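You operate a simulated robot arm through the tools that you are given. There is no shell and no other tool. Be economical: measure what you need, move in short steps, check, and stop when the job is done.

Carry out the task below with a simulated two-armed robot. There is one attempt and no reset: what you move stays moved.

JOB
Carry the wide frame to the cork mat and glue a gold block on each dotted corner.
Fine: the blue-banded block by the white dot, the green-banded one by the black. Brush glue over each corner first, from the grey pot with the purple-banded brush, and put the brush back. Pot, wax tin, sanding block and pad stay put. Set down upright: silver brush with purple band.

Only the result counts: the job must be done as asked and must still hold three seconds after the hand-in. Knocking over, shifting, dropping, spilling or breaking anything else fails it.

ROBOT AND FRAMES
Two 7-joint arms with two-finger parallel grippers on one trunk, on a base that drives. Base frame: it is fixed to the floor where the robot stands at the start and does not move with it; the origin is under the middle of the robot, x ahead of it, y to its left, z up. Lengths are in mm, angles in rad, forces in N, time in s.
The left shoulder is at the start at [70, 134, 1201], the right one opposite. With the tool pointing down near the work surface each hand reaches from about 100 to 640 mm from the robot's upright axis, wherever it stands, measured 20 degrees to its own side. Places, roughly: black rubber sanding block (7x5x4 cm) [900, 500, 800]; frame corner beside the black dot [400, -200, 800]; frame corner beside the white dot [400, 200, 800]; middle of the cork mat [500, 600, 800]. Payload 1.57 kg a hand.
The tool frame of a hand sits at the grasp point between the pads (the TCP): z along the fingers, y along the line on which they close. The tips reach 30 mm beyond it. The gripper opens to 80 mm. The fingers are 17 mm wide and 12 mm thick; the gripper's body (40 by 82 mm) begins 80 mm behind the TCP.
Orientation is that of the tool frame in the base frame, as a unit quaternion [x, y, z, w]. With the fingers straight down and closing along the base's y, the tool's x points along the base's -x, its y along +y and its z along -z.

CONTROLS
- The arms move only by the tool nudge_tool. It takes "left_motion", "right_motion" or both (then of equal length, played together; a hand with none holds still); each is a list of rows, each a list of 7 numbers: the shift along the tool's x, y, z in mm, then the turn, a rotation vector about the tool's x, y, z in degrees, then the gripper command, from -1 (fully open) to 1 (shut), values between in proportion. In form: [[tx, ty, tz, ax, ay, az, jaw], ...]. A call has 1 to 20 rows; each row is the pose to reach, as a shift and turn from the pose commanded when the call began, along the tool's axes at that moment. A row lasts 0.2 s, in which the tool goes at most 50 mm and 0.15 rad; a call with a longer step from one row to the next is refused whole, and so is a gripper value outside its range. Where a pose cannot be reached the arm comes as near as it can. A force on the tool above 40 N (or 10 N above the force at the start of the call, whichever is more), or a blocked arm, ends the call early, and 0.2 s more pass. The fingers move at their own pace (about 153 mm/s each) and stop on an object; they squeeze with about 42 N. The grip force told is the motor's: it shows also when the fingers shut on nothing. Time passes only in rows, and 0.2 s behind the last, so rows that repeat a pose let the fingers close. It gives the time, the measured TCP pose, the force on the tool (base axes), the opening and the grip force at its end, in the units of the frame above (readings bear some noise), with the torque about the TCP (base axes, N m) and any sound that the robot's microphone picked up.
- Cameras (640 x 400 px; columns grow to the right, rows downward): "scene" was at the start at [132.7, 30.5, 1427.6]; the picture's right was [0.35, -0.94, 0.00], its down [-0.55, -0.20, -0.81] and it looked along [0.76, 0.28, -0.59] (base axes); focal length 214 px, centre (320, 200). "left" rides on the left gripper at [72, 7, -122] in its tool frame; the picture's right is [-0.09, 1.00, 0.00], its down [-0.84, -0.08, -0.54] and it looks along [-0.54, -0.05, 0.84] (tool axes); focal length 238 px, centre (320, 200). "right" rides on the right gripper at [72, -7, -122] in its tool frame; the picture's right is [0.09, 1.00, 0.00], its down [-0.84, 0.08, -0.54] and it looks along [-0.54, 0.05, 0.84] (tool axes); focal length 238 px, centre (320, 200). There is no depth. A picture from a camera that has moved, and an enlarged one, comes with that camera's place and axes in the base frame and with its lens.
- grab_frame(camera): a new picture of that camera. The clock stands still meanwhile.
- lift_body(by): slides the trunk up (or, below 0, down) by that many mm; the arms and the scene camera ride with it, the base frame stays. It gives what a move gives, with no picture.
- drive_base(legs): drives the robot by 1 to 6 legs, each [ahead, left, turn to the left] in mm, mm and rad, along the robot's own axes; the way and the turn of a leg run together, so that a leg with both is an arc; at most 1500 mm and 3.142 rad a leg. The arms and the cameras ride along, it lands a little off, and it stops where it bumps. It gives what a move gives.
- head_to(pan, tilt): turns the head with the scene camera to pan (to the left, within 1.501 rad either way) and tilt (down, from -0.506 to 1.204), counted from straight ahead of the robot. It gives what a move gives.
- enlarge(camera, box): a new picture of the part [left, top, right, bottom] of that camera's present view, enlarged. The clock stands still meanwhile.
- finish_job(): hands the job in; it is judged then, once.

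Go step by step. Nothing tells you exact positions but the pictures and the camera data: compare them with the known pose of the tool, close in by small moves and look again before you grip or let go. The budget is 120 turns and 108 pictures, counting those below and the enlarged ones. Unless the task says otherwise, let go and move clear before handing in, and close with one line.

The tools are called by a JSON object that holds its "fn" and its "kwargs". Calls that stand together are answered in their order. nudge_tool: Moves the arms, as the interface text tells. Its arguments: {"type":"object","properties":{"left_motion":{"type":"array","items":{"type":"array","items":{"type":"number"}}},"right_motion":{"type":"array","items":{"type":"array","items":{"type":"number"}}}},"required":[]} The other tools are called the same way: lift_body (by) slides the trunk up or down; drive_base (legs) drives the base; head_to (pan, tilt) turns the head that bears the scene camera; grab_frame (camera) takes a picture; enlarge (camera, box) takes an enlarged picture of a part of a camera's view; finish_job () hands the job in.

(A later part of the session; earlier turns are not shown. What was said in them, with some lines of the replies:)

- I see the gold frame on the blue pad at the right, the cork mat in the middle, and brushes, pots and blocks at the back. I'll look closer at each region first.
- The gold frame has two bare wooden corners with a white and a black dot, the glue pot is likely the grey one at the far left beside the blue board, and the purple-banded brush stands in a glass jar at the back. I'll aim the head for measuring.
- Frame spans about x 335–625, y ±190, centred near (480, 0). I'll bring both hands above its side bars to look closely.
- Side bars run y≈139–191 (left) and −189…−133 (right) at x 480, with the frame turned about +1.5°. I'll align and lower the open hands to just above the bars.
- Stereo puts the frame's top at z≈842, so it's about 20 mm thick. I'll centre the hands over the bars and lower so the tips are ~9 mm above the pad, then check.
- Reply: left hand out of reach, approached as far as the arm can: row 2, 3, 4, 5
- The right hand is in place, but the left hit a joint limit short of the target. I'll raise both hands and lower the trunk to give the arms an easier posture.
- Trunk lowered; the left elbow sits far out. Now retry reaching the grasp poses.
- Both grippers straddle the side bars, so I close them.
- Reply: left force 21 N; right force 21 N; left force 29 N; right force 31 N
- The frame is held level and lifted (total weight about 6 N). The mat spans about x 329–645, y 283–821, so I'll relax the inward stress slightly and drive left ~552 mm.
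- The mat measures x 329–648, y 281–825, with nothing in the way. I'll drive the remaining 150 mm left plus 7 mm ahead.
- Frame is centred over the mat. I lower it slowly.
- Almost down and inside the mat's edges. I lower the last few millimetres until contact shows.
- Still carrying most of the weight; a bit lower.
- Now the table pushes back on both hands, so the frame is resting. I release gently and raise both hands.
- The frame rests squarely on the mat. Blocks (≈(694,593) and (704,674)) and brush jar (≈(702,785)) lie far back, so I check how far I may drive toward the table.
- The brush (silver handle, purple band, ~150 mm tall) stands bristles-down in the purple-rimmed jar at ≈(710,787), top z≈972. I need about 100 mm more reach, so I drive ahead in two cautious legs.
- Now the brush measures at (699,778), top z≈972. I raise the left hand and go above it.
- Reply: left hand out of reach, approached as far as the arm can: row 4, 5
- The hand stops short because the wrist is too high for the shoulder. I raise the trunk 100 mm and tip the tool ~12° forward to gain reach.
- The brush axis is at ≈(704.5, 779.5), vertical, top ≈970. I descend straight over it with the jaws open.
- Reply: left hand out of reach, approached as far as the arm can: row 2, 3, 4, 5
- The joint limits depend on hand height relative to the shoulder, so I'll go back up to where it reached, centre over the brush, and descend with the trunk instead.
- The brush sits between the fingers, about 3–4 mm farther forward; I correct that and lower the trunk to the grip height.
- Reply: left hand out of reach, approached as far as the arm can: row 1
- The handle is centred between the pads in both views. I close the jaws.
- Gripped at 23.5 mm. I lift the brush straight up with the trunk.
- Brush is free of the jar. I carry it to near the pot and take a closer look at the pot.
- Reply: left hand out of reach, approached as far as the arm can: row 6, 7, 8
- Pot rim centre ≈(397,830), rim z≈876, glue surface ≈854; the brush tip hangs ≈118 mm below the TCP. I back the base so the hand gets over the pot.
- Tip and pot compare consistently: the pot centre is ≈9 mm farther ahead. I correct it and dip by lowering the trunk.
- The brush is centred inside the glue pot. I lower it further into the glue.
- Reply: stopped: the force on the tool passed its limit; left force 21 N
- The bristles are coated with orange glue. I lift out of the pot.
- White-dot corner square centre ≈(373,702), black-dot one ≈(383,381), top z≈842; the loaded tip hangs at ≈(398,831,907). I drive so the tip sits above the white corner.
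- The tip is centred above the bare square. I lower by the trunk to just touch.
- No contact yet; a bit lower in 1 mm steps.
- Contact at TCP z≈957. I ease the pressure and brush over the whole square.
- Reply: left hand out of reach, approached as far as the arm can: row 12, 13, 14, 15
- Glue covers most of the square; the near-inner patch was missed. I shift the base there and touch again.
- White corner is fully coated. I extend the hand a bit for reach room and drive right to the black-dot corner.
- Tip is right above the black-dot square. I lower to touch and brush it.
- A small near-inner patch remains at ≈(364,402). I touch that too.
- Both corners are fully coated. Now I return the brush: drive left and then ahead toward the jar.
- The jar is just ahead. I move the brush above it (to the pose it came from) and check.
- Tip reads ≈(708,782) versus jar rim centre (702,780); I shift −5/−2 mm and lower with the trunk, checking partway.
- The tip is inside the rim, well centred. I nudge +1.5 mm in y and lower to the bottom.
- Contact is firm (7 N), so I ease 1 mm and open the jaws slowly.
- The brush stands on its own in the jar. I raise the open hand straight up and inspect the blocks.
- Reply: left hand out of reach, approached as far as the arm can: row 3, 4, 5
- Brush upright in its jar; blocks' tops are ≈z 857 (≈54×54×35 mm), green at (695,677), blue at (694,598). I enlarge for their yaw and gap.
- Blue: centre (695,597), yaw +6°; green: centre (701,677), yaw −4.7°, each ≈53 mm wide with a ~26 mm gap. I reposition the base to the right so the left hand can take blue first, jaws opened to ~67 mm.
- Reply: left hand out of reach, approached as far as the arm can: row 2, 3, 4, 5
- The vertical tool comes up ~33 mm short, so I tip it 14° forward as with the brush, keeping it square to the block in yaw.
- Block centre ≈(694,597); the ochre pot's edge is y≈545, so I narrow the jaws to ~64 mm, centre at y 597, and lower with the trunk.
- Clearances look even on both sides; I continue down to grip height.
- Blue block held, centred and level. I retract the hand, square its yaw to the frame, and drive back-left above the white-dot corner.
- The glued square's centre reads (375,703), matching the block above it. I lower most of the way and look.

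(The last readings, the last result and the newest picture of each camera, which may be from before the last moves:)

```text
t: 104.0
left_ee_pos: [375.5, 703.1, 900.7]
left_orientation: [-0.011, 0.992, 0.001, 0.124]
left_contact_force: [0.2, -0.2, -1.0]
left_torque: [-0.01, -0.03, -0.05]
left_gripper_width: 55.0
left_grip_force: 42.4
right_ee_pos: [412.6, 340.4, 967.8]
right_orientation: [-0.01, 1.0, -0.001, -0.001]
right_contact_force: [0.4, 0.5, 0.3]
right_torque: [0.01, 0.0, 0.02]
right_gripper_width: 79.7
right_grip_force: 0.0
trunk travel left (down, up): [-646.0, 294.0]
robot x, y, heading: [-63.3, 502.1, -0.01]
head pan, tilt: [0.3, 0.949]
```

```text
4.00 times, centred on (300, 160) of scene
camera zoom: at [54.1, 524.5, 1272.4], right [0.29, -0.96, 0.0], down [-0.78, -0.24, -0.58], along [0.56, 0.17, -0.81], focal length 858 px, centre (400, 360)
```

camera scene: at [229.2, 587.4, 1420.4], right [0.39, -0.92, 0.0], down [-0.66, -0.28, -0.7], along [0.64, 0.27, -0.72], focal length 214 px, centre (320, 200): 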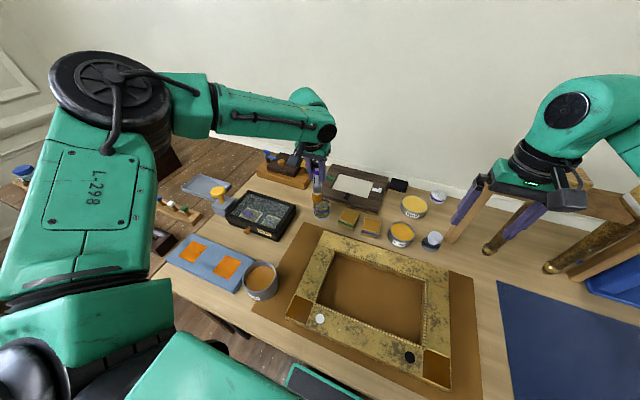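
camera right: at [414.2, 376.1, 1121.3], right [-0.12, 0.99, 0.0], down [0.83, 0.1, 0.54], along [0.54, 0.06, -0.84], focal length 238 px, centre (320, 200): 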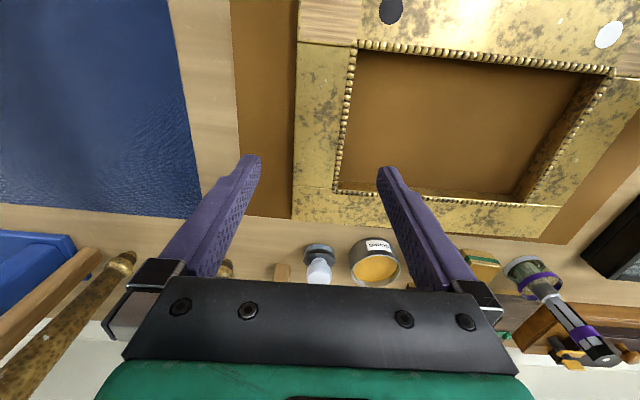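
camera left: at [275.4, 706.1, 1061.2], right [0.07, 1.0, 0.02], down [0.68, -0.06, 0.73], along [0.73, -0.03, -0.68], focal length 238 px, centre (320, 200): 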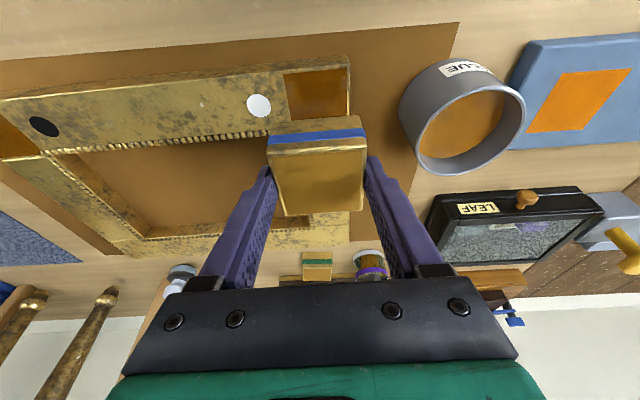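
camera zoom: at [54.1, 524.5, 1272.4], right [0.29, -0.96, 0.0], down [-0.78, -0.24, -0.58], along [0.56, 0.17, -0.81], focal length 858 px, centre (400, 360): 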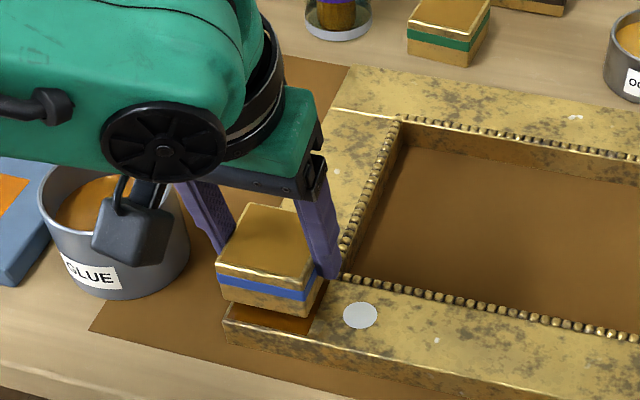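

Block and square agree in yaw; the block is ≈2 mm too far ahead and 1 mm left. I correct, then lower.

{"fn": "nudge_tool", "kwargs": {"left_motion": [[1.9, -1.2, -0.5, 0, 0, 0, 1], [1.9, -1.2, -0.5, 0, 0, 0, 1]]}}

{"fn": "lift_body", "kwargs": {"by": -14}}

{"fn": "enlarge", "kwargs": {"camera": "left", "box": [220, 60, 420, 200]}}

```text
t: 104.6
left_ee_pos: [375.0, 699.0, 898.0]
left_orientation: [-0.011, 0.992, 0.001, 0.123]
left_contact_force: [0.0, 0.3, -0.1]
left_torque: [0.01, -0.01, 0.02]
left_gripper_width: 54.9
left_grip_force: 42.0
right_ee_pos: [413.3, 342.0, 968.1]
right_orientation: [-0.01, 1.0, 0.0, 0.0]
right_contact_force: [-0.1, 0.0, -0.1]
right_torque: [-0.03, 0.02, 0.01]
right_gripper_width: 80.3
right_grip_force: 0.0
trunk travel left (down, up): [-646.0, 294.0]
robot x, y, heading: [-64.3, 506.1, -0.005]
head pan, tilt: [0.3, 0.949]
```

```text
t: 105.2
left_ee_pos: [372.9, 700.8, 885.6]
left_orientation: [-0.013, 0.992, 0.001, 0.124]
left_contact_force: [-0.9, 0.2, 1.8]
left_torque: [-0.06, 0.01, 0.0]
left_gripper_width: 55.0
left_grip_force: 41.9
right_ee_pos: [413.8, 340.2, 953.6]
right_orientation: [-0.01, 1.0, -0.002, 0.0]
right_contact_force: [0.2, -0.7, 0.0]
right_torque: [-0.02, 0.02, 0.01]
right_gripper_width: 79.8
right_grip_force: 0.0
trunk travel left (down, up): [-632.0, 308.0]
robot x, y, heading: [-69.4, 503.1, -0.007]
head pan, tilt: [0.3, 0.949]
```

```text
2.86 times, centred on (320, 130) of left
camera zoom: at [273.6, 704.8, 986.8], right [0.07, 1.0, 0.02], down [0.68, -0.06, 0.73], along [0.73, -0.03, -0.68], focal length 681 px, centre (320, 400)
```

zoom: 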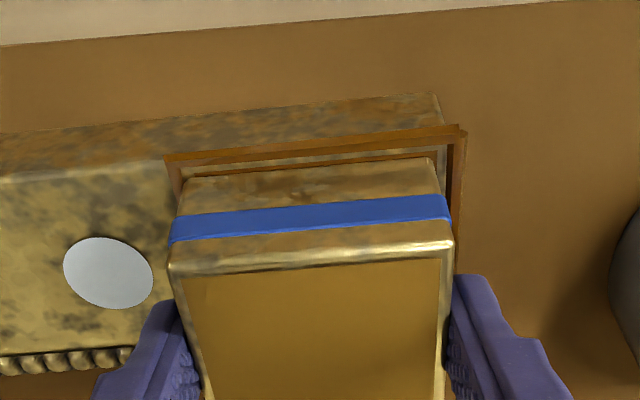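

The block has touched and glue squeezes out around its base, within about 1–2 mm of the square. I press lightly, hold a moment, then release.

{"fn": "lift_body", "kwargs": {"by": -1.5}}

{"fn": "nudge_tool", "kwargs": {"left_motion": [[0, 0, 0, 0, 0, 0, 1], [0, 0, 0, 0, 0, 0, 1], [0, 0, 0, 0, 0, 0, 1], [0, 0, 0, 0, 0, 0, 1], [0, 0, 0, 0, 0, 0, 1], [0, 0, 0, 0, 0, 0, 1], [0, 0, 0, 0, 0, 0, 1], [0, 0, 0, 0, 0, 0, 1], [0, 0, 0, 0, 0, 0, 1], [0, 0, 0, 0, 0, 0, 1]]}}

```text
t: 105.7
left_ee_pos: [374.2, 699.2, 885.1]
left_orientation: [-0.012, 0.992, 0.001, 0.126]
left_contact_force: [0.0, 1.5, 10.8]
left_torque: [-0.07, 0.24, -0.04]
left_gripper_width: 55.1
left_grip_force: 41.8
right_ee_pos: [411.8, 341.2, 953.2]
right_orientation: [-0.011, 1.0, -0.001, 0.0]
right_contact_force: [0.6, -0.1, 0.5]
right_torque: [-0.03, 0.0, 0.02]
right_gripper_width: 80.2
right_grip_force: 0.0
trunk travel left (down, up): [-630.0, 310.0]
robot x, y, heading: [-66.3, 504.2, -0.006]
head pan, tilt: [0.3, 0.949]
```

```text
t: 107.9
left_ee_pos: [372.7, 699.3, 885.6]
left_orientation: [-0.011, 0.992, 0.001, 0.124]
left_contact_force: [4.6, 2.7, 19.9]
left_torque: [0.0, -0.13, 0.01]
left_gripper_width: 54.7
left_grip_force: 42.2
right_ee_pos: [410.9, 340.0, 954.3]
right_orientation: [-0.01, 1.0, 0.001, 0.001]
right_contact_force: [0.0, 1.2, -0.1]
right_torque: [0.03, 0.01, 0.0]
right_gripper_width: 80.0
right_grip_force: 0.1
trunk travel left (down, up): [-630.0, 310.0]
robot x, y, heading: [-65.0, 504.0, -0.009]
head pan, tilt: [0.3, 0.949]
```

{"fn": "lift_body", "kwargs": {"by": 1.5}}

{"fn": "nudge_tool", "kwargs": {"left_motion": [[0, 0, 0, 0, 0, 0, -0.45], [0, 0, 0, 0, 0, 0, -0.7], [0, 0, 0, 0, 0, 0, -0.8], [0, 0, 0, 0, 0, 0, -0.8]]}}

{"fn": "lift_body", "kwargs": {"by": 100}}

{"fn": "grab_frame", "kwargs": {"camera": "left"}}

{"fn": "enlarge", "kwargs": {"camera": "scene", "box": [180, 130, 440, 290]}}

```text
t: 108.4
left_ee_pos: [373.0, 698.9, 884.3]
left_orientation: [-0.011, 0.992, 0.001, 0.123]
left_contact_force: [4.1, 0.1, 10.9]
left_torque: [-0.02, -0.45, -0.01]
left_gripper_width: 54.8
left_grip_force: 42.0
right_ee_pos: [410.1, 339.4, 955.1]
right_orientation: [-0.01, 1.0, 0.0, -0.001]
right_contact_force: [0.1, -0.7, -0.1]
right_torque: [0.03, -0.01, 0.01]
right_gripper_width: 79.9
right_grip_force: 0.1
trunk travel left (down, up): [-632.0, 308.0]
robot x, y, heading: [-68.2, 505.4, -0.007]
head pan, tilt: [0.3, 0.949]
```

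```text
t: 109.4
left_ee_pos: [373.6, 700.5, 885.5]
left_orientation: [-0.012, 0.992, 0.001, 0.123]
left_contact_force: [-0.4, 0.3, 0.2]
left_torque: [0.01, -0.03, -0.01]
left_gripper_width: 72.1
left_grip_force: 0.2
right_ee_pos: [413.6, 340.5, 954.9]
right_orientation: [-0.01, 1.0, -0.001, 0.0]
right_contact_force: [0.4, -0.2, 0.2]
right_torque: [-0.02, -0.01, -0.02]
right_gripper_width: 80.1
right_grip_force: 0.1
trunk travel left (down, up): [-632.0, 308.0]
robot x, y, heading: [-64.5, 505.3, -0.009]
head pan, tilt: [0.3, 0.949]
```

```text
t: 110.8
left_ee_pos: [373.5, 700.0, 984.7]
left_orientation: [-0.012, 0.992, 0.002, 0.124]
left_contact_force: [-0.3, -0.3, 0.4]
left_torque: [0.04, 0.0, 0.01]
left_gripper_width: 71.7
left_grip_force: 0.0
right_ee_pos: [412.6, 340.8, 1055.0]
right_orientation: [-0.011, 1.0, -0.002, 0.0]
right_contact_force: [0.4, -0.1, 0.6]
right_torque: [0.0, 0.05, 0.02]
right_gripper_width: 80.2
right_grip_force: 0.1
trunk travel left (down, up): [-732.0, 208.0]
robot x, y, heading: [-69.9, 502.0, -0.009]
head pan, tilt: [0.3, 0.949]
```

```text
26 pictures are left
camera left: at [273.9, 704.9, 1086.7], right [0.07, 1.0, 0.02], down [0.68, -0.06, 0.73], along [0.73, -0.03, -0.68], focal length 238 px, centre (320, 200)
```

left: 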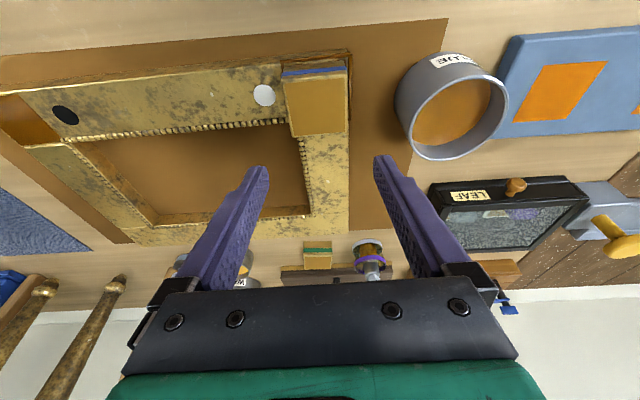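

```text
2.46 times, centred on (310, 210) of scene
camera zoom: at [54.5, 524.5, 1358.3], right [0.29, -0.96, 0.0], down [-0.78, -0.24, -0.58], along [0.56, 0.17, -0.81], focal length 528 px, centre (345, 175)
```

zoom: 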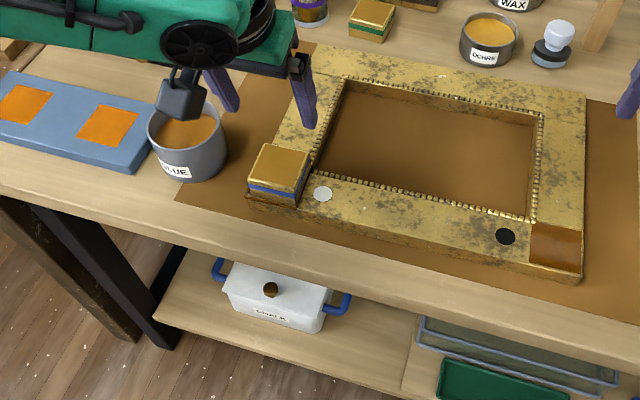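

Blue block is firmly on the white corner. Next is the green block at (701,677); I drive back to it the same way.

{"fn": "drive_base", "kwargs": {"legs": [[0, -25, 0], [172, 0, 0]]}}

{"fn": "grab_frame", "kwargs": {"camera": "left"}}

```text
t: 112.6
left_ee_pos: [543.0, 675.4, 985.8]
left_orientation: [-0.012, 0.992, 0.001, 0.124]
left_contact_force: [0.2, -0.4, -0.5]
left_torque: [-0.04, 0.0, 0.05]
left_gripper_width: 72.2
left_grip_force: 0.1
right_ee_pos: [580.7, 314.8, 1056.4]
right_orientation: [-0.01, 1.0, 0.0, 0.001]
right_contact_force: [0.8, -0.2, -1.0]
right_torque: [0.01, 0.0, -0.05]
right_gripper_width: 79.9
right_grip_force: 0.1
trunk travel left (down, up): [-732.0, 208.0]
robot x, y, heading: [104.9, 478.0, -0.012]
head pan, tilt: [0.3, 0.949]
```

```text
24 pictures are left
camera left: at [442.1, 679.5, 1087.3], right [0.06, 1.0, 0.02], down [0.68, -0.06, 0.73], along [0.73, -0.03, -0.68], focal length 238 px, centre (320, 200)
```

left: 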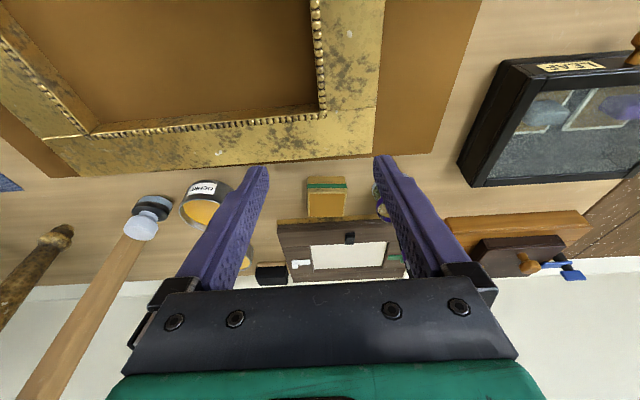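

{"fn": "nudge_tool", "kwargs": {"left_motion": [[-38, -0.5, 9.5, 0, 0, 0, -0.65], [-76, -1, 19, 0.5, 0, 2, -0.65], [-114, -1.7, 28.6, 1, 0, 4, -0.65], [-153, -2.3, 38.2, 1.48, 0, 5.9, -0.65], [-153, -2.3, 38.2, 1.48, 0, 5.9, -0.65]]}}

{"fn": "lift_body", "kwargs": {"by": -70}}

{"fn": "grab_frame", "kwargs": {"camera": "left"}}

{"fn": "head_to", "kwargs": {"pan": 0.4, "tilt": 0.7}}

{"fn": "grab_frame", "kwargs": {"camera": "scene"}}

```text
t: 113.8
left_ee_pos: [701.5, 675.4, 985.5]
left_orientation: [0.04, 0.991, -0.005, 0.124]
left_contact_force: [0.4, -0.2, 0.1]
left_torque: [0.03, 0.03, 0.0]
left_gripper_width: 66.0
left_grip_force: 0.0
right_ee_pos: [582.5, 316.1, 1054.7]
right_orientation: [-0.011, 1.0, 0.0, 0.0]
right_contact_force: [-0.2, 0.1, 0.4]
right_torque: [-0.03, -0.01, -0.03]
right_gripper_width: 80.3
right_grip_force: 0.0
trunk travel left (down, up): [-732.0, 208.0]
robot x, y, heading: [104.1, 478.7, -0.003]
head pan, tilt: [0.3, 0.949]
```

```text
t: 114.9
left_ee_pos: [701.5, 675.8, 916.3]
left_orientation: [0.041, 0.991, -0.005, 0.124]
left_contact_force: [0.3, -0.2, 0.5]
left_torque: [0.01, -0.03, 0.01]
left_gripper_width: 65.7
left_grip_force: 0.0
right_ee_pos: [583.1, 315.4, 984.7]
right_orientation: [-0.012, 1.0, -0.001, 0.001]
right_contact_force: [0.5, -0.5, -0.6]
right_torque: [-0.06, 0.02, 0.01]
right_gripper_width: 80.2
right_grip_force: 0.1
trunk travel left (down, up): [-662.0, 278.0]
robot x, y, heading: [102.9, 477.8, -0.001]
head pan, tilt: [0.3, 0.949]
```

```text
23 pictures are left
camera left: at [603.5, 690.7, 1017.7], right [0.17, 0.99, 0.02], down [0.67, -0.13, 0.73], along [0.72, -0.11, -0.68], focal length 238 px, centre (320, 200)
```

left: 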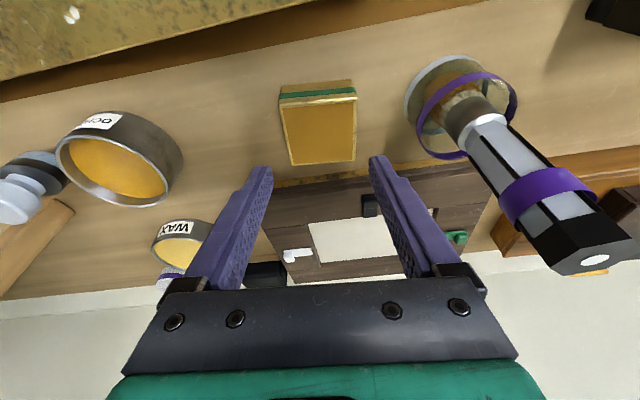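

```text
t: 115.7
left_ee_pos: [703.0, 675.8, 916.6]
left_orientation: [0.04, 0.991, -0.005, 0.124]
left_contact_force: [-0.1, -0.8, -0.7]
left_torque: [0.01, -0.01, -0.01]
left_gripper_width: 66.0
left_grip_force: 0.0
right_ee_pos: [582.3, 314.9, 984.3]
right_orientation: [-0.01, 1.0, 0.0, 0.001]
right_contact_force: [-0.4, 0.3, 1.1]
right_torque: [0.02, -0.01, 0.01]
right_gripper_width: 80.3
right_grip_force: 0.0
trunk travel left (down, up): [-662.0, 278.0]
robot x, y, heading: [105.6, 476.4, -0.004]
head pan, tilt: [0.4, 0.7]
```

```text
22 pictures are left
camera scene: at [233.4, 509.8, 1308.1], right [0.38, -0.92, 0.0], down [-0.6, -0.25, -0.76], along [0.71, 0.29, -0.64], focal length 214 px, centre (320, 200)
```

scene: 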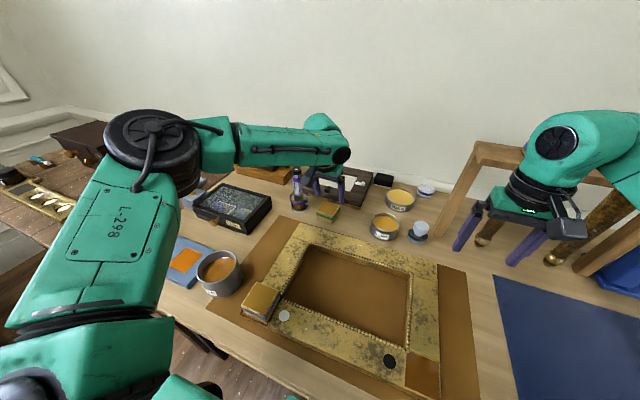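

Forearm stays clear of the brush. The block centre reads y≈678, so I shift +2 mm and descend to grip height in two steps.

{"fn": "nudge_tool", "kwargs": {"left_motion": [[1, 2, 0, 0, 0, 0, -0.65], [1, 2, 0, 0, 0, 0, -0.65]]}}

{"fn": "lift_body", "kwargs": {"by": -38}}

{"fn": "enlarge", "kwargs": {"camera": "left", "box": [200, 80, 440, 220]}}

```text
t: 116.3
left_ee_pos: [701.9, 677.8, 914.8]
left_orientation: [0.041, 0.992, -0.005, 0.123]
left_contact_force: [0.5, -0.1, 0.5]
left_torque: [0.0, -0.01, 0.0]
left_gripper_width: 65.9
left_grip_force: 0.0
right_ee_pos: [582.5, 314.9, 984.6]
right_orientation: [-0.01, 1.0, -0.001, 0.0]
right_contact_force: [0.4, 0.3, 0.1]
right_torque: [0.03, -0.01, -0.04]
right_gripper_width: 79.9
right_grip_force: 0.1
trunk travel left (down, up): [-662.0, 278.0]
robot x, y, heading: [109.4, 478.9, -0.003]
head pan, tilt: [0.4, 0.7]
```

```text
t: 117.1
left_ee_pos: [702.0, 677.5, 878.5]
left_orientation: [0.04, 0.992, -0.006, 0.124]
left_contact_force: [-0.5, -0.1, -0.5]
left_torque: [-0.03, 0.06, -0.01]
left_gripper_width: 65.8
left_grip_force: 0.0
right_ee_pos: [583.0, 315.0, 947.1]
right_orientation: [-0.01, 1.0, -0.001, 0.0]
right_contact_force: [-0.3, -0.2, 0.7]
right_torque: [0.03, -0.01, 0.02]
right_gripper_width: 80.2
right_grip_force: 0.1
trunk travel left (down, up): [-624.0, 316.0]
robot x, y, heading: [105.0, 472.9, -0.006]
head pan, tilt: [0.4, 0.7]
```

```text
2.67 times, centred on (320, 150) of left
camera zoom: at [602.8, 692.6, 979.5], right [0.17, 0.99, 0.02], down [0.67, -0.13, 0.73], along [0.72, -0.11, -0.68], focal length 636 px, centre (320, 333)
```

zoom: 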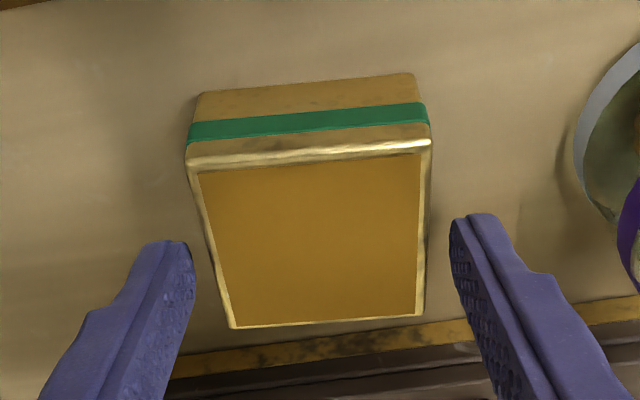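

{"fn": "lift_body", "kwargs": {"by": -17}}

{"fn": "nudge_tool", "kwargs": {"left_motion": [[0, 0, 0, 0, 0, 0, 0], [0, 0, 0, 0, 0, 0, 1], [0, 0, 0, 0, 0, 0, 1], [0, 0, 0, 0, 0, 0, 1]]}}

{"fn": "lift_body", "kwargs": {"by": 90}}

{"fn": "grab_frame", "kwargs": {"camera": "left"}}

```text
t: 117.8
left_ee_pos: [701.7, 678.6, 861.2]
left_orientation: [0.041, 0.991, -0.006, 0.124]
left_contact_force: [-0.2, -0.5, -0.8]
left_torque: [0.01, -0.01, 0.0]
left_gripper_width: 66.1
left_grip_force: 0.0
right_ee_pos: [582.9, 314.0, 929.3]
right_orientation: [-0.01, 1.0, -0.001, -0.001]
right_contact_force: [-0.3, 0.1, -0.7]
right_torque: [-0.03, -0.03, -0.03]
right_gripper_width: 80.1
right_grip_force: 0.1
trunk travel left (down, up): [-607.0, 333.0]
robot x, y, heading: [106.1, 479.2, -0.005]
head pan, tilt: [0.4, 0.7]
```

```text
t: 118.8
left_ee_pos: [701.5, 677.3, 860.5]
left_orientation: [0.04, 0.992, -0.005, 0.123]
left_contact_force: [0.3, 0.2, 1.4]
left_torque: [-0.05, -0.01, 0.01]
left_gripper_width: 54.7
left_grip_force: 42.0
right_ee_pos: [583.2, 314.6, 930.0]
right_orientation: [-0.01, 1.0, -0.001, 0.0]
right_contact_force: [0.1, 0.8, -0.4]
right_torque: [0.01, 0.04, -0.01]
right_gripper_width: 80.2
right_grip_force: 0.1
trunk travel left (down, up): [-607.0, 333.0]
robot x, y, heading: [103.0, 478.7, -0.004]
head pan, tilt: [0.4, 0.7]
```

```text
t: 120.0
left_ee_pos: [701.6, 678.0, 950.6]
left_orientation: [0.041, 0.992, -0.006, 0.123]
left_contact_force: [-0.7, 0.3, -0.5]
left_torque: [-0.03, 0.02, 0.01]
left_gripper_width: 54.6
left_grip_force: 42.0
right_ee_pos: [583.3, 315.8, 1019.4]
right_orientation: [-0.011, 1.0, 0.0, 0.0]
right_contact_force: [0.0, -0.2, 0.1]
right_torque: [-0.03, 0.01, 0.06]
right_gripper_width: 79.9
right_grip_force: 0.1
trunk travel left (down, up): [-697.0, 243.0]
robot x, y, heading: [104.0, 479.2, -0.003]
head pan, tilt: [0.4, 0.7]
```

```text
20 pictures are left
camera left: at [603.5, 692.7, 1052.1], right [0.17, 0.99, 0.02], down [0.67, -0.13, 0.73], along [0.72, -0.11, -0.68], focal length 238 px, centre (320, 200)
```

left: 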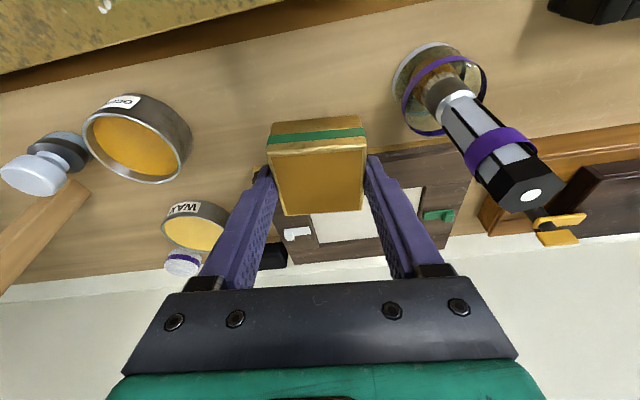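

Green block held. I retract, square the yaw, and drive right then back to the black-dot corner.

{"fn": "nudge_tool", "kwargs": {"left_motion": [[36, -3, -9, 0, 0, 0, 1], [72, -6, -18, -0.5, 0, -2, 1], [108, -9, -27, -1, 0, -4, 1], [145, -12.3, -36.2, -1.48, 0, -5.9, 1], [145, -12.3, -36.2, -1.48, 0, -5.9, 1]]}}

{"fn": "drive_base", "kwargs": {"legs": [[0, -295, 0], [-170, 0, 0]]}}

{"fn": "grab_frame", "kwargs": {"camera": "left"}}

```text
t: 121.2
left_ee_pos: [554.0, 679.3, 948.9]
left_orientation: [-0.014, 0.992, 0.003, 0.123]
left_contact_force: [0.2, 0.5, -1.3]
left_torque: [-0.02, 0.01, 0.01]
left_gripper_width: 54.8
left_grip_force: 42.1
right_ee_pos: [583.1, 316.4, 1018.8]
right_orientation: [-0.01, 1.0, 0.0, -0.001]
right_contact_force: [0.3, -0.6, -0.3]
right_torque: [-0.01, 0.0, -0.02]
right_gripper_width: 79.9
right_grip_force: 0.0
trunk travel left (down, up): [-697.0, 243.0]
robot x, y, heading: [103.3, 475.3, -0.004]
head pan, tilt: [0.4, 0.7]
```

```text
t: 124.3
left_ee_pos: [382.2, 382.9, 950.7]
left_orientation: [-0.012, 0.992, 0.002, 0.123]
left_contact_force: [-0.2, -0.2, 0.4]
left_torque: [0.0, 0.02, 0.0]
left_gripper_width: 54.9
left_grip_force: 41.9
right_ee_pos: [410.2, 17.2, 1018.1]
right_orientation: [-0.01, 1.0, 0.0, -0.001]
right_contact_force: [0.1, 0.2, -0.6]
right_torque: [0.0, -0.03, 0.01]
right_gripper_width: 79.8
right_grip_force: 0.2
trunk travel left (down, up): [-697.0, 243.0]
robot x, y, heading: [-71.2, 179.3, -0.006]
head pan, tilt: [0.4, 0.7]
```

```text
19 pictures are left
camera left: at [280.5, 386.8, 1051.5], right [0.07, 1.0, 0.02], down [0.68, -0.06, 0.73], along [0.73, -0.03, -0.68], focal length 238 px, centre (320, 200)
```

left: 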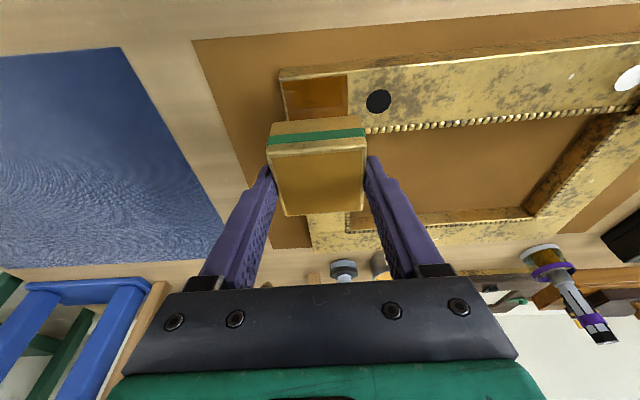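

Now lower to just above the square for a fine check.

{"fn": "lift_body", "kwargs": {"by": -50}}

{"fn": "enlarge", "kwargs": {"camera": "left", "box": [220, 40, 420, 180]}}

```text
t: 125.2
left_ee_pos: [378.8, 382.8, 899.8]
left_orientation: [-0.011, 0.992, 0.0, 0.124]
left_contact_force: [0.6, -0.7, -0.5]
left_torque: [0.01, -0.02, 0.02]
left_gripper_width: 54.9
left_grip_force: 42.1
right_ee_pos: [409.9, 18.9, 969.2]
right_orientation: [-0.01, 1.0, -0.002, 0.0]
right_contact_force: [-0.1, 0.0, -0.5]
right_torque: [0.01, 0.01, -0.02]
right_gripper_width: 80.0
right_grip_force: 0.1
trunk travel left (down, up): [-647.0, 293.0]
robot x, y, heading: [-67.3, 183.2, -0.001]
head pan, tilt: [0.4, 0.7]
```

```text
2.86 times, centred on (320, 110) of left
camera zoom: at [279.4, 386.7, 1002.0], right [0.07, 1.0, 0.02], down [0.68, -0.06, 0.73], along [0.73, -0.03, -0.68], focal length 681 px, centre (320, 457)
```

zoom: 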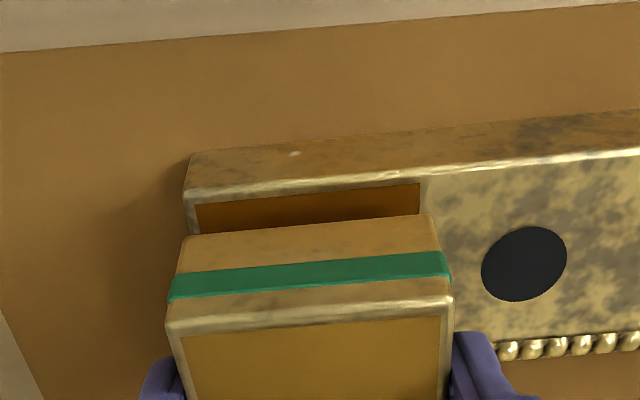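

Block and square agree within ≈1 mm. I lower to contact and press lightly.

{"fn": "nudge_tool", "kwargs": {"left_motion": [[-0.8, 0, 0.2, 0, 0, 0, 1], [-0.8, 0, 0.2, 0, 0, 0, 1]]}}

{"fn": "lift_body", "kwargs": {"by": -14}}

{"fn": "lift_body", "kwargs": {"by": -1.5}}

{"fn": "enlarge", "kwargs": {"camera": "left", "box": [220, 60, 420, 200]}}

```text
t: 125.8
left_ee_pos: [379.1, 381.1, 900.9]
left_orientation: [-0.012, 0.992, 0.002, 0.123]
left_contact_force: [0.0, 0.2, -0.1]
left_torque: [0.01, 0.01, -0.01]
left_gripper_width: 55.0
left_grip_force: 42.3
right_ee_pos: [408.4, 19.5, 969.5]
right_orientation: [-0.011, 1.0, -0.001, 0.0]
right_contact_force: [-0.2, 0.4, 0.1]
right_torque: [0.0, 0.0, 0.0]
right_gripper_width: 79.9
right_grip_force: 0.0
trunk travel left (down, up): [-647.0, 293.0]
robot x, y, heading: [-70.6, 181.2, -0.005]
head pan, tilt: [0.4, 0.7]
```

```text
t: 126.5
left_ee_pos: [379.6, 381.5, 887.0]
left_orientation: [-0.012, 0.992, 0.002, 0.124]
left_contact_force: [0.5, 0.2, -0.5]
left_torque: [0.0, 0.0, 0.02]
left_gripper_width: 55.0
left_grip_force: 41.8
right_ee_pos: [409.4, 20.0, 956.4]
right_orientation: [-0.011, 1.0, -0.001, 0.0]
right_contact_force: [0.4, 0.0, -0.5]
right_torque: [-0.01, -0.02, 0.01]
right_gripper_width: 80.0
right_grip_force: 0.0
trunk travel left (down, up): [-633.0, 307.0]
robot x, y, heading: [-67.2, 184.7, -0.004]
head pan, tilt: [0.4, 0.7]
```

```text
t: 127.0
left_ee_pos: [380.2, 381.8, 885.3]
left_orientation: [-0.012, 0.992, 0.001, 0.124]
left_contact_force: [0.5, -0.2, -1.2]
left_torque: [0.0, 0.0, 0.03]
left_gripper_width: 54.8
left_grip_force: 42.2
right_ee_pos: [409.4, 19.7, 954.6]
right_orientation: [-0.011, 1.0, -0.001, -0.001]
right_contact_force: [1.2, -0.7, -1.1]
right_torque: [0.01, 0.0, -0.03]
right_gripper_width: 80.1
right_grip_force: 0.1
trunk travel left (down, up): [-631.0, 309.0]
robot x, y, heading: [-70.9, 184.9, -0.002]
head pan, tilt: [0.4, 0.7]
```

```text
2.86 times, centred on (320, 130) of left
camera zoom: at [280.1, 386.9, 986.9], right [0.07, 1.0, 0.02], down [0.68, -0.06, 0.73], along [0.73, -0.03, -0.68], focal length 681 px, centre (320, 400)
```

zoom: 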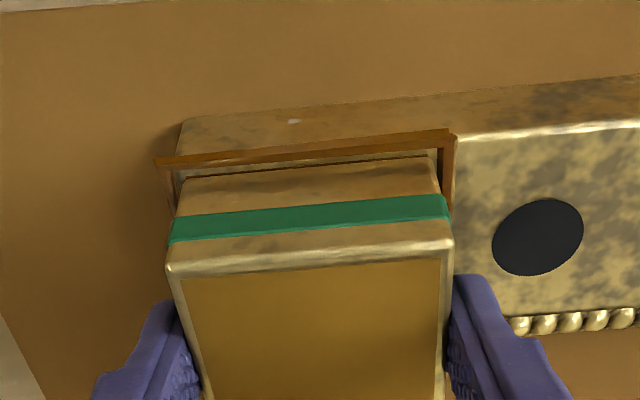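

Glue outline has appeared. I press a little more, hold, then release.

{"fn": "lift_body", "kwargs": {"by": -1.5}}

{"fn": "lift_body", "kwargs": {"by": -1}}

{"fn": "nudge_tool", "kwargs": {"left_motion": [[0, 0, 0, 0, 0, 0, 1], [0, 0, 0, 0, 0, 0, 1], [0, 0, 0, 0, 0, 0, 1], [0, 0, 0, 0, 0, 0, 1], [0, 0, 0, 0, 0, 0, 1], [0, 0, 0, 0, 0, 0, 1], [0, 0, 0, 0, 0, 0, 1], [0, 0, 0, 0, 0, 0, 1], [0, 0, 0, 0, 0, 0, 1], [0, 0, 0, 0, 0, 0, 1]]}}

```text
t: 127.5
left_ee_pos: [379.7, 382.9, 884.0]
left_orientation: [-0.012, 0.992, 0.002, 0.124]
left_contact_force: [0.7, 0.5, 5.8]
left_torque: [-0.03, 0.14, -0.02]
left_gripper_width: 54.5
left_grip_force: 41.8
right_ee_pos: [409.5, 18.7, 952.7]
right_orientation: [-0.01, 1.0, -0.001, -0.001]
right_contact_force: [-0.8, 0.1, -0.4]
right_torque: [0.04, -0.02, -0.01]
right_gripper_width: 79.9
right_grip_force: 0.1
trunk travel left (down, up): [-630.0, 310.0]
robot x, y, heading: [-69.0, 181.8, -0.007]
head pan, tilt: [0.4, 0.7]
```

```text
t: 128.0
left_ee_pos: [378.3, 381.7, 884.3]
left_orientation: [-0.012, 0.992, 0.002, 0.126]
left_contact_force: [2.1, 2.7, 15.3]
left_torque: [0.03, 0.26, -0.09]
left_gripper_width: 54.8
left_grip_force: 42.2
right_ee_pos: [408.2, 18.0, 952.9]
right_orientation: [-0.011, 1.0, -0.001, 0.0]
right_contact_force: [-0.2, -0.2, 0.7]
right_torque: [0.0, 0.03, -0.02]
right_gripper_width: 80.0
right_grip_force: 0.0
trunk travel left (down, up): [-629.0, 311.0]
robot x, y, heading: [-69.5, 179.3, -0.005]
head pan, tilt: [0.4, 0.7]
```

```text
t: 130.2
left_ee_pos: [379.3, 381.3, 883.9]
left_orientation: [-0.012, 0.992, 0.002, 0.125]
left_contact_force: [6.3, 2.7, 25.2]
left_torque: [0.0, -0.16, 0.0]
left_gripper_width: 55.1
left_grip_force: 41.7
right_ee_pos: [408.0, 18.6, 951.8]
right_orientation: [-0.01, 1.0, 0.0, 0.0]
right_contact_force: [-0.3, 0.0, 0.0]
right_torque: [0.0, 0.01, -0.02]
right_gripper_width: 80.0
right_grip_force: 0.0
trunk travel left (down, up): [-629.0, 311.0]
robot x, y, heading: [-65.0, 181.6, -0.004]
head pan, tilt: [0.4, 0.7]
```

{"fn": "lift_body", "kwargs": {"by": 2}}

{"fn": "nudge_tool", "kwargs": {"left_motion": [[0, 0, 0, 0, 0, 0, -0.45], [0, 0, 0, 0, 0, 0, -0.7], [0, 0, 0, 0, 0, 0, -0.8], [0, 0, 0, 0, 0, 0, -0.8]]}}

{"fn": "lift_body", "kwargs": {"by": 130}}

{"fn": "grab_frame", "kwargs": {"camera": "left"}}

{"fn": "drive_base", "kwargs": {"legs": [[-120, 120, 0]]}}

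{"fn": "grab_frame", "kwargs": {"camera": "scene"}}

```text
t: 130.7
left_ee_pos: [378.1, 381.3, 883.7]
left_orientation: [-0.013, 0.992, 0.002, 0.123]
left_contact_force: [5.1, -0.6, 12.2]
left_torque: [-0.05, -0.59, 0.01]
left_gripper_width: 55.0
left_grip_force: 42.4
right_ee_pos: [408.6, 17.5, 953.7]
right_orientation: [-0.01, 1.0, 0.0, 0.0]
right_contact_force: [0.2, -0.5, -0.9]
right_torque: [-0.02, -0.03, -0.02]
right_gripper_width: 80.0
right_grip_force: 0.1
trunk travel left (down, up): [-631.0, 309.0]
robot x, y, heading: [-68.5, 179.0, -0.002]
head pan, tilt: [0.4, 0.7]
```

```text
t: 131.7
left_ee_pos: [379.0, 382.2, 884.6]
left_orientation: [-0.012, 0.992, 0.002, 0.123]
left_contact_force: [0.2, -0.3, -0.2]
left_torque: [-0.05, 0.04, -0.01]
left_gripper_width: 72.2
left_grip_force: 0.0
right_ee_pos: [409.9, 18.9, 953.8]
right_orientation: [-0.01, 1.0, -0.001, 0.0]
right_contact_force: [-0.4, -0.6, 0.2]
right_torque: [0.04, 0.01, 0.01]
right_gripper_width: 79.8
right_grip_force: 0.1
trunk travel left (down, up): [-631.0, 309.0]
robot x, y, heading: [-67.0, 179.7, -0.002]
head pan, tilt: [0.4, 0.7]
```

```text
t: 133.3
left_ee_pos: [380.0, 382.4, 1015.1]
left_orientation: [-0.012, 0.992, 0.001, 0.124]
left_contact_force: [-0.8, 0.0, -0.4]
left_torque: [-0.02, 0.03, 0.0]
left_gripper_width: 72.0
left_grip_force: 0.0
right_ee_pos: [409.1, 19.0, 1083.7]
right_orientation: [-0.011, 1.0, -0.001, 0.0]
right_contact_force: [0.6, 0.3, 0.9]
right_torque: [0.0, -0.03, -0.03]
right_gripper_width: 79.9
right_grip_force: 0.1
trunk travel left (down, up): [-761.0, 179.0]
robot x, y, heading: [-71.0, 183.5, -0.003]
head pan, tilt: [0.4, 0.7]
```

```text
16 pictures are left
camera left: at [280.1, 386.9, 1116.4], right [0.06, 1.0, 0.02], down [0.68, -0.06, 0.73], along [0.73, -0.03, -0.68], focal length 238 px, centre (320, 200)
```

left: 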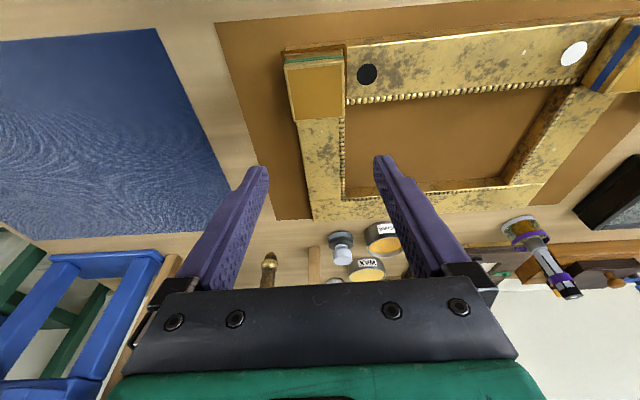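

```text
t: 134.7
left_ee_pos: [263.1, 501.6, 1014.5]
left_orientation: [-0.012, 0.992, 0.002, 0.123]
left_contact_force: [0.0, 0.9, -0.6]
left_torque: [0.03, 0.03, 0.03]
left_gripper_width: 71.8
left_grip_force: 0.0
right_ee_pos: [292.0, 136.9, 1082.4]
right_orientation: [-0.01, 1.0, 0.0, -0.001]
right_contact_force: [-0.3, 0.3, -0.5]
right_torque: [0.02, 0.04, -0.01]
right_gripper_width: 80.0
right_grip_force: 0.0
trunk travel left (down, up): [-761.0, 179.0]
robot x, y, heading: [-189.8, 303.2, -0.003]
head pan, tilt: [0.4, 0.7]
```

```text
15 pictures are left
camera scene: at [-56.8, 332.1, 1407.0], right [0.38, -0.92, 0.0], down [-0.6, -0.25, -0.76], along [0.71, 0.29, -0.64], focal length 214 px, centre (320, 200)
```

scene: 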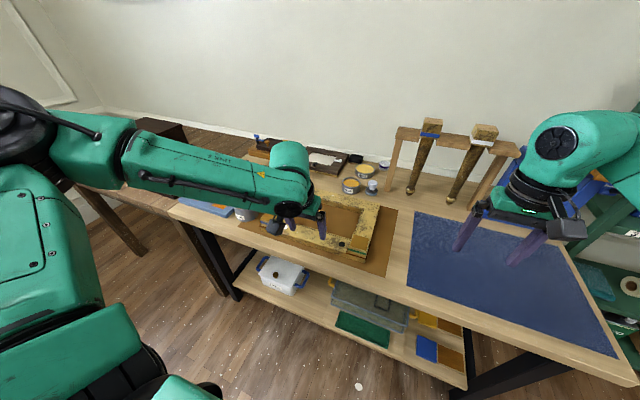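

Both blocks sit on their corners and I'm clear. One last check of frame, blocks and brush.

{"fn": "drive_base", "kwargs": {"legs": [[0, 330, 0]]}}

{"fn": "head_to", "kwargs": {"pan": -0.05, "tilt": 0.75}}

{"fn": "grab_frame", "kwargs": {"camera": "scene"}}

{"fn": "enlarge", "kwargs": {"camera": "scene", "box": [200, 130, 420, 260]}}

```text
t: 136.9
left_ee_pos: [267.2, 831.6, 1014.1]
left_orientation: [-0.008, 0.992, 0.001, 0.124]
left_contact_force: [-0.6, -1.0, -0.9]
left_torque: [0.05, 0.0, 0.01]
left_gripper_width: 72.2
left_grip_force: 0.1
right_ee_pos: [293.3, 466.3, 1083.3]
right_orientation: [-0.006, 1.0, 0.0, 0.0]
right_contact_force: [0.0, -0.5, 0.1]
right_torque: [0.0, 0.02, -0.01]
right_gripper_width: 80.0
right_grip_force: 0.1
trunk travel left (down, up): [-761.0, 179.0]
robot x, y, heading: [-184.2, 634.6, -0.013]
head pan, tilt: [0.4, 0.7]
```

```text
t: 137.8
left_ee_pos: [266.5, 830.7, 1015.2]
left_orientation: [-0.008, 0.992, 0.001, 0.124]
left_contact_force: [0.0, -0.8, -0.7]
left_torque: [0.0, 0.03, 0.02]
left_gripper_width: 72.3
left_grip_force: 0.2
right_ee_pos: [293.0, 466.9, 1082.6]
right_orientation: [-0.005, 1.0, -0.002, 0.0]
right_contact_force: [0.1, -0.3, -0.2]
right_torque: [0.0, -0.01, 0.01]
right_gripper_width: 79.9
right_grip_force: 0.2
trunk travel left (down, up): [-761.0, 179.0]
robot x, y, heading: [-182.9, 633.6, -0.015]
head pan, tilt: [-0.051, 0.75]
```

```text
14 pictures are left
camera scene: at [-51.1, 628.6, 1402.9], right [-0.06, -1.0, 0.0], down [-0.68, 0.04, -0.73], along [0.73, -0.05, -0.68], focal length 214 px, centre (320, 200)
```

scene: 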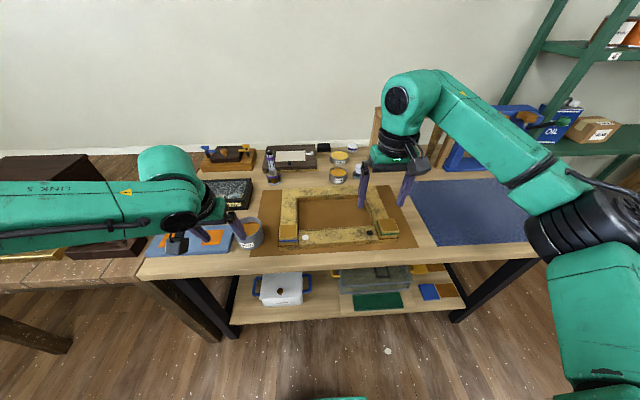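

```text
2.91 times, centred on (310, 195) of scene
camera zoom: at [-51.1, 628.6, 1402.9], right [-0.06, -1.0, 0.0], down [-0.68, 0.04, -0.73], along [0.73, -0.05, -0.68], focal length 624 px, centre (349, 214)
```

zoom: 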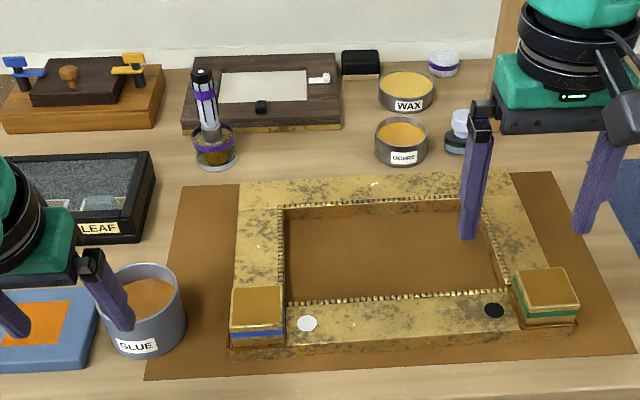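

The frame is on the cork mat, blue-banded block by the white dot and green-banded by the black. The brush stands upright in its jar and nothing else has moved, so I hand it in.

{"fn": "finish_job", "kwargs": {}}

```text
The job is handed in.
```

The job is handed in: the frame is on the cork mat, with the blue-banded block glued by the white dot and the green-banded one by the black. The purple-banded brush is back upright in its jar, and everything else was where it started in the last picture.
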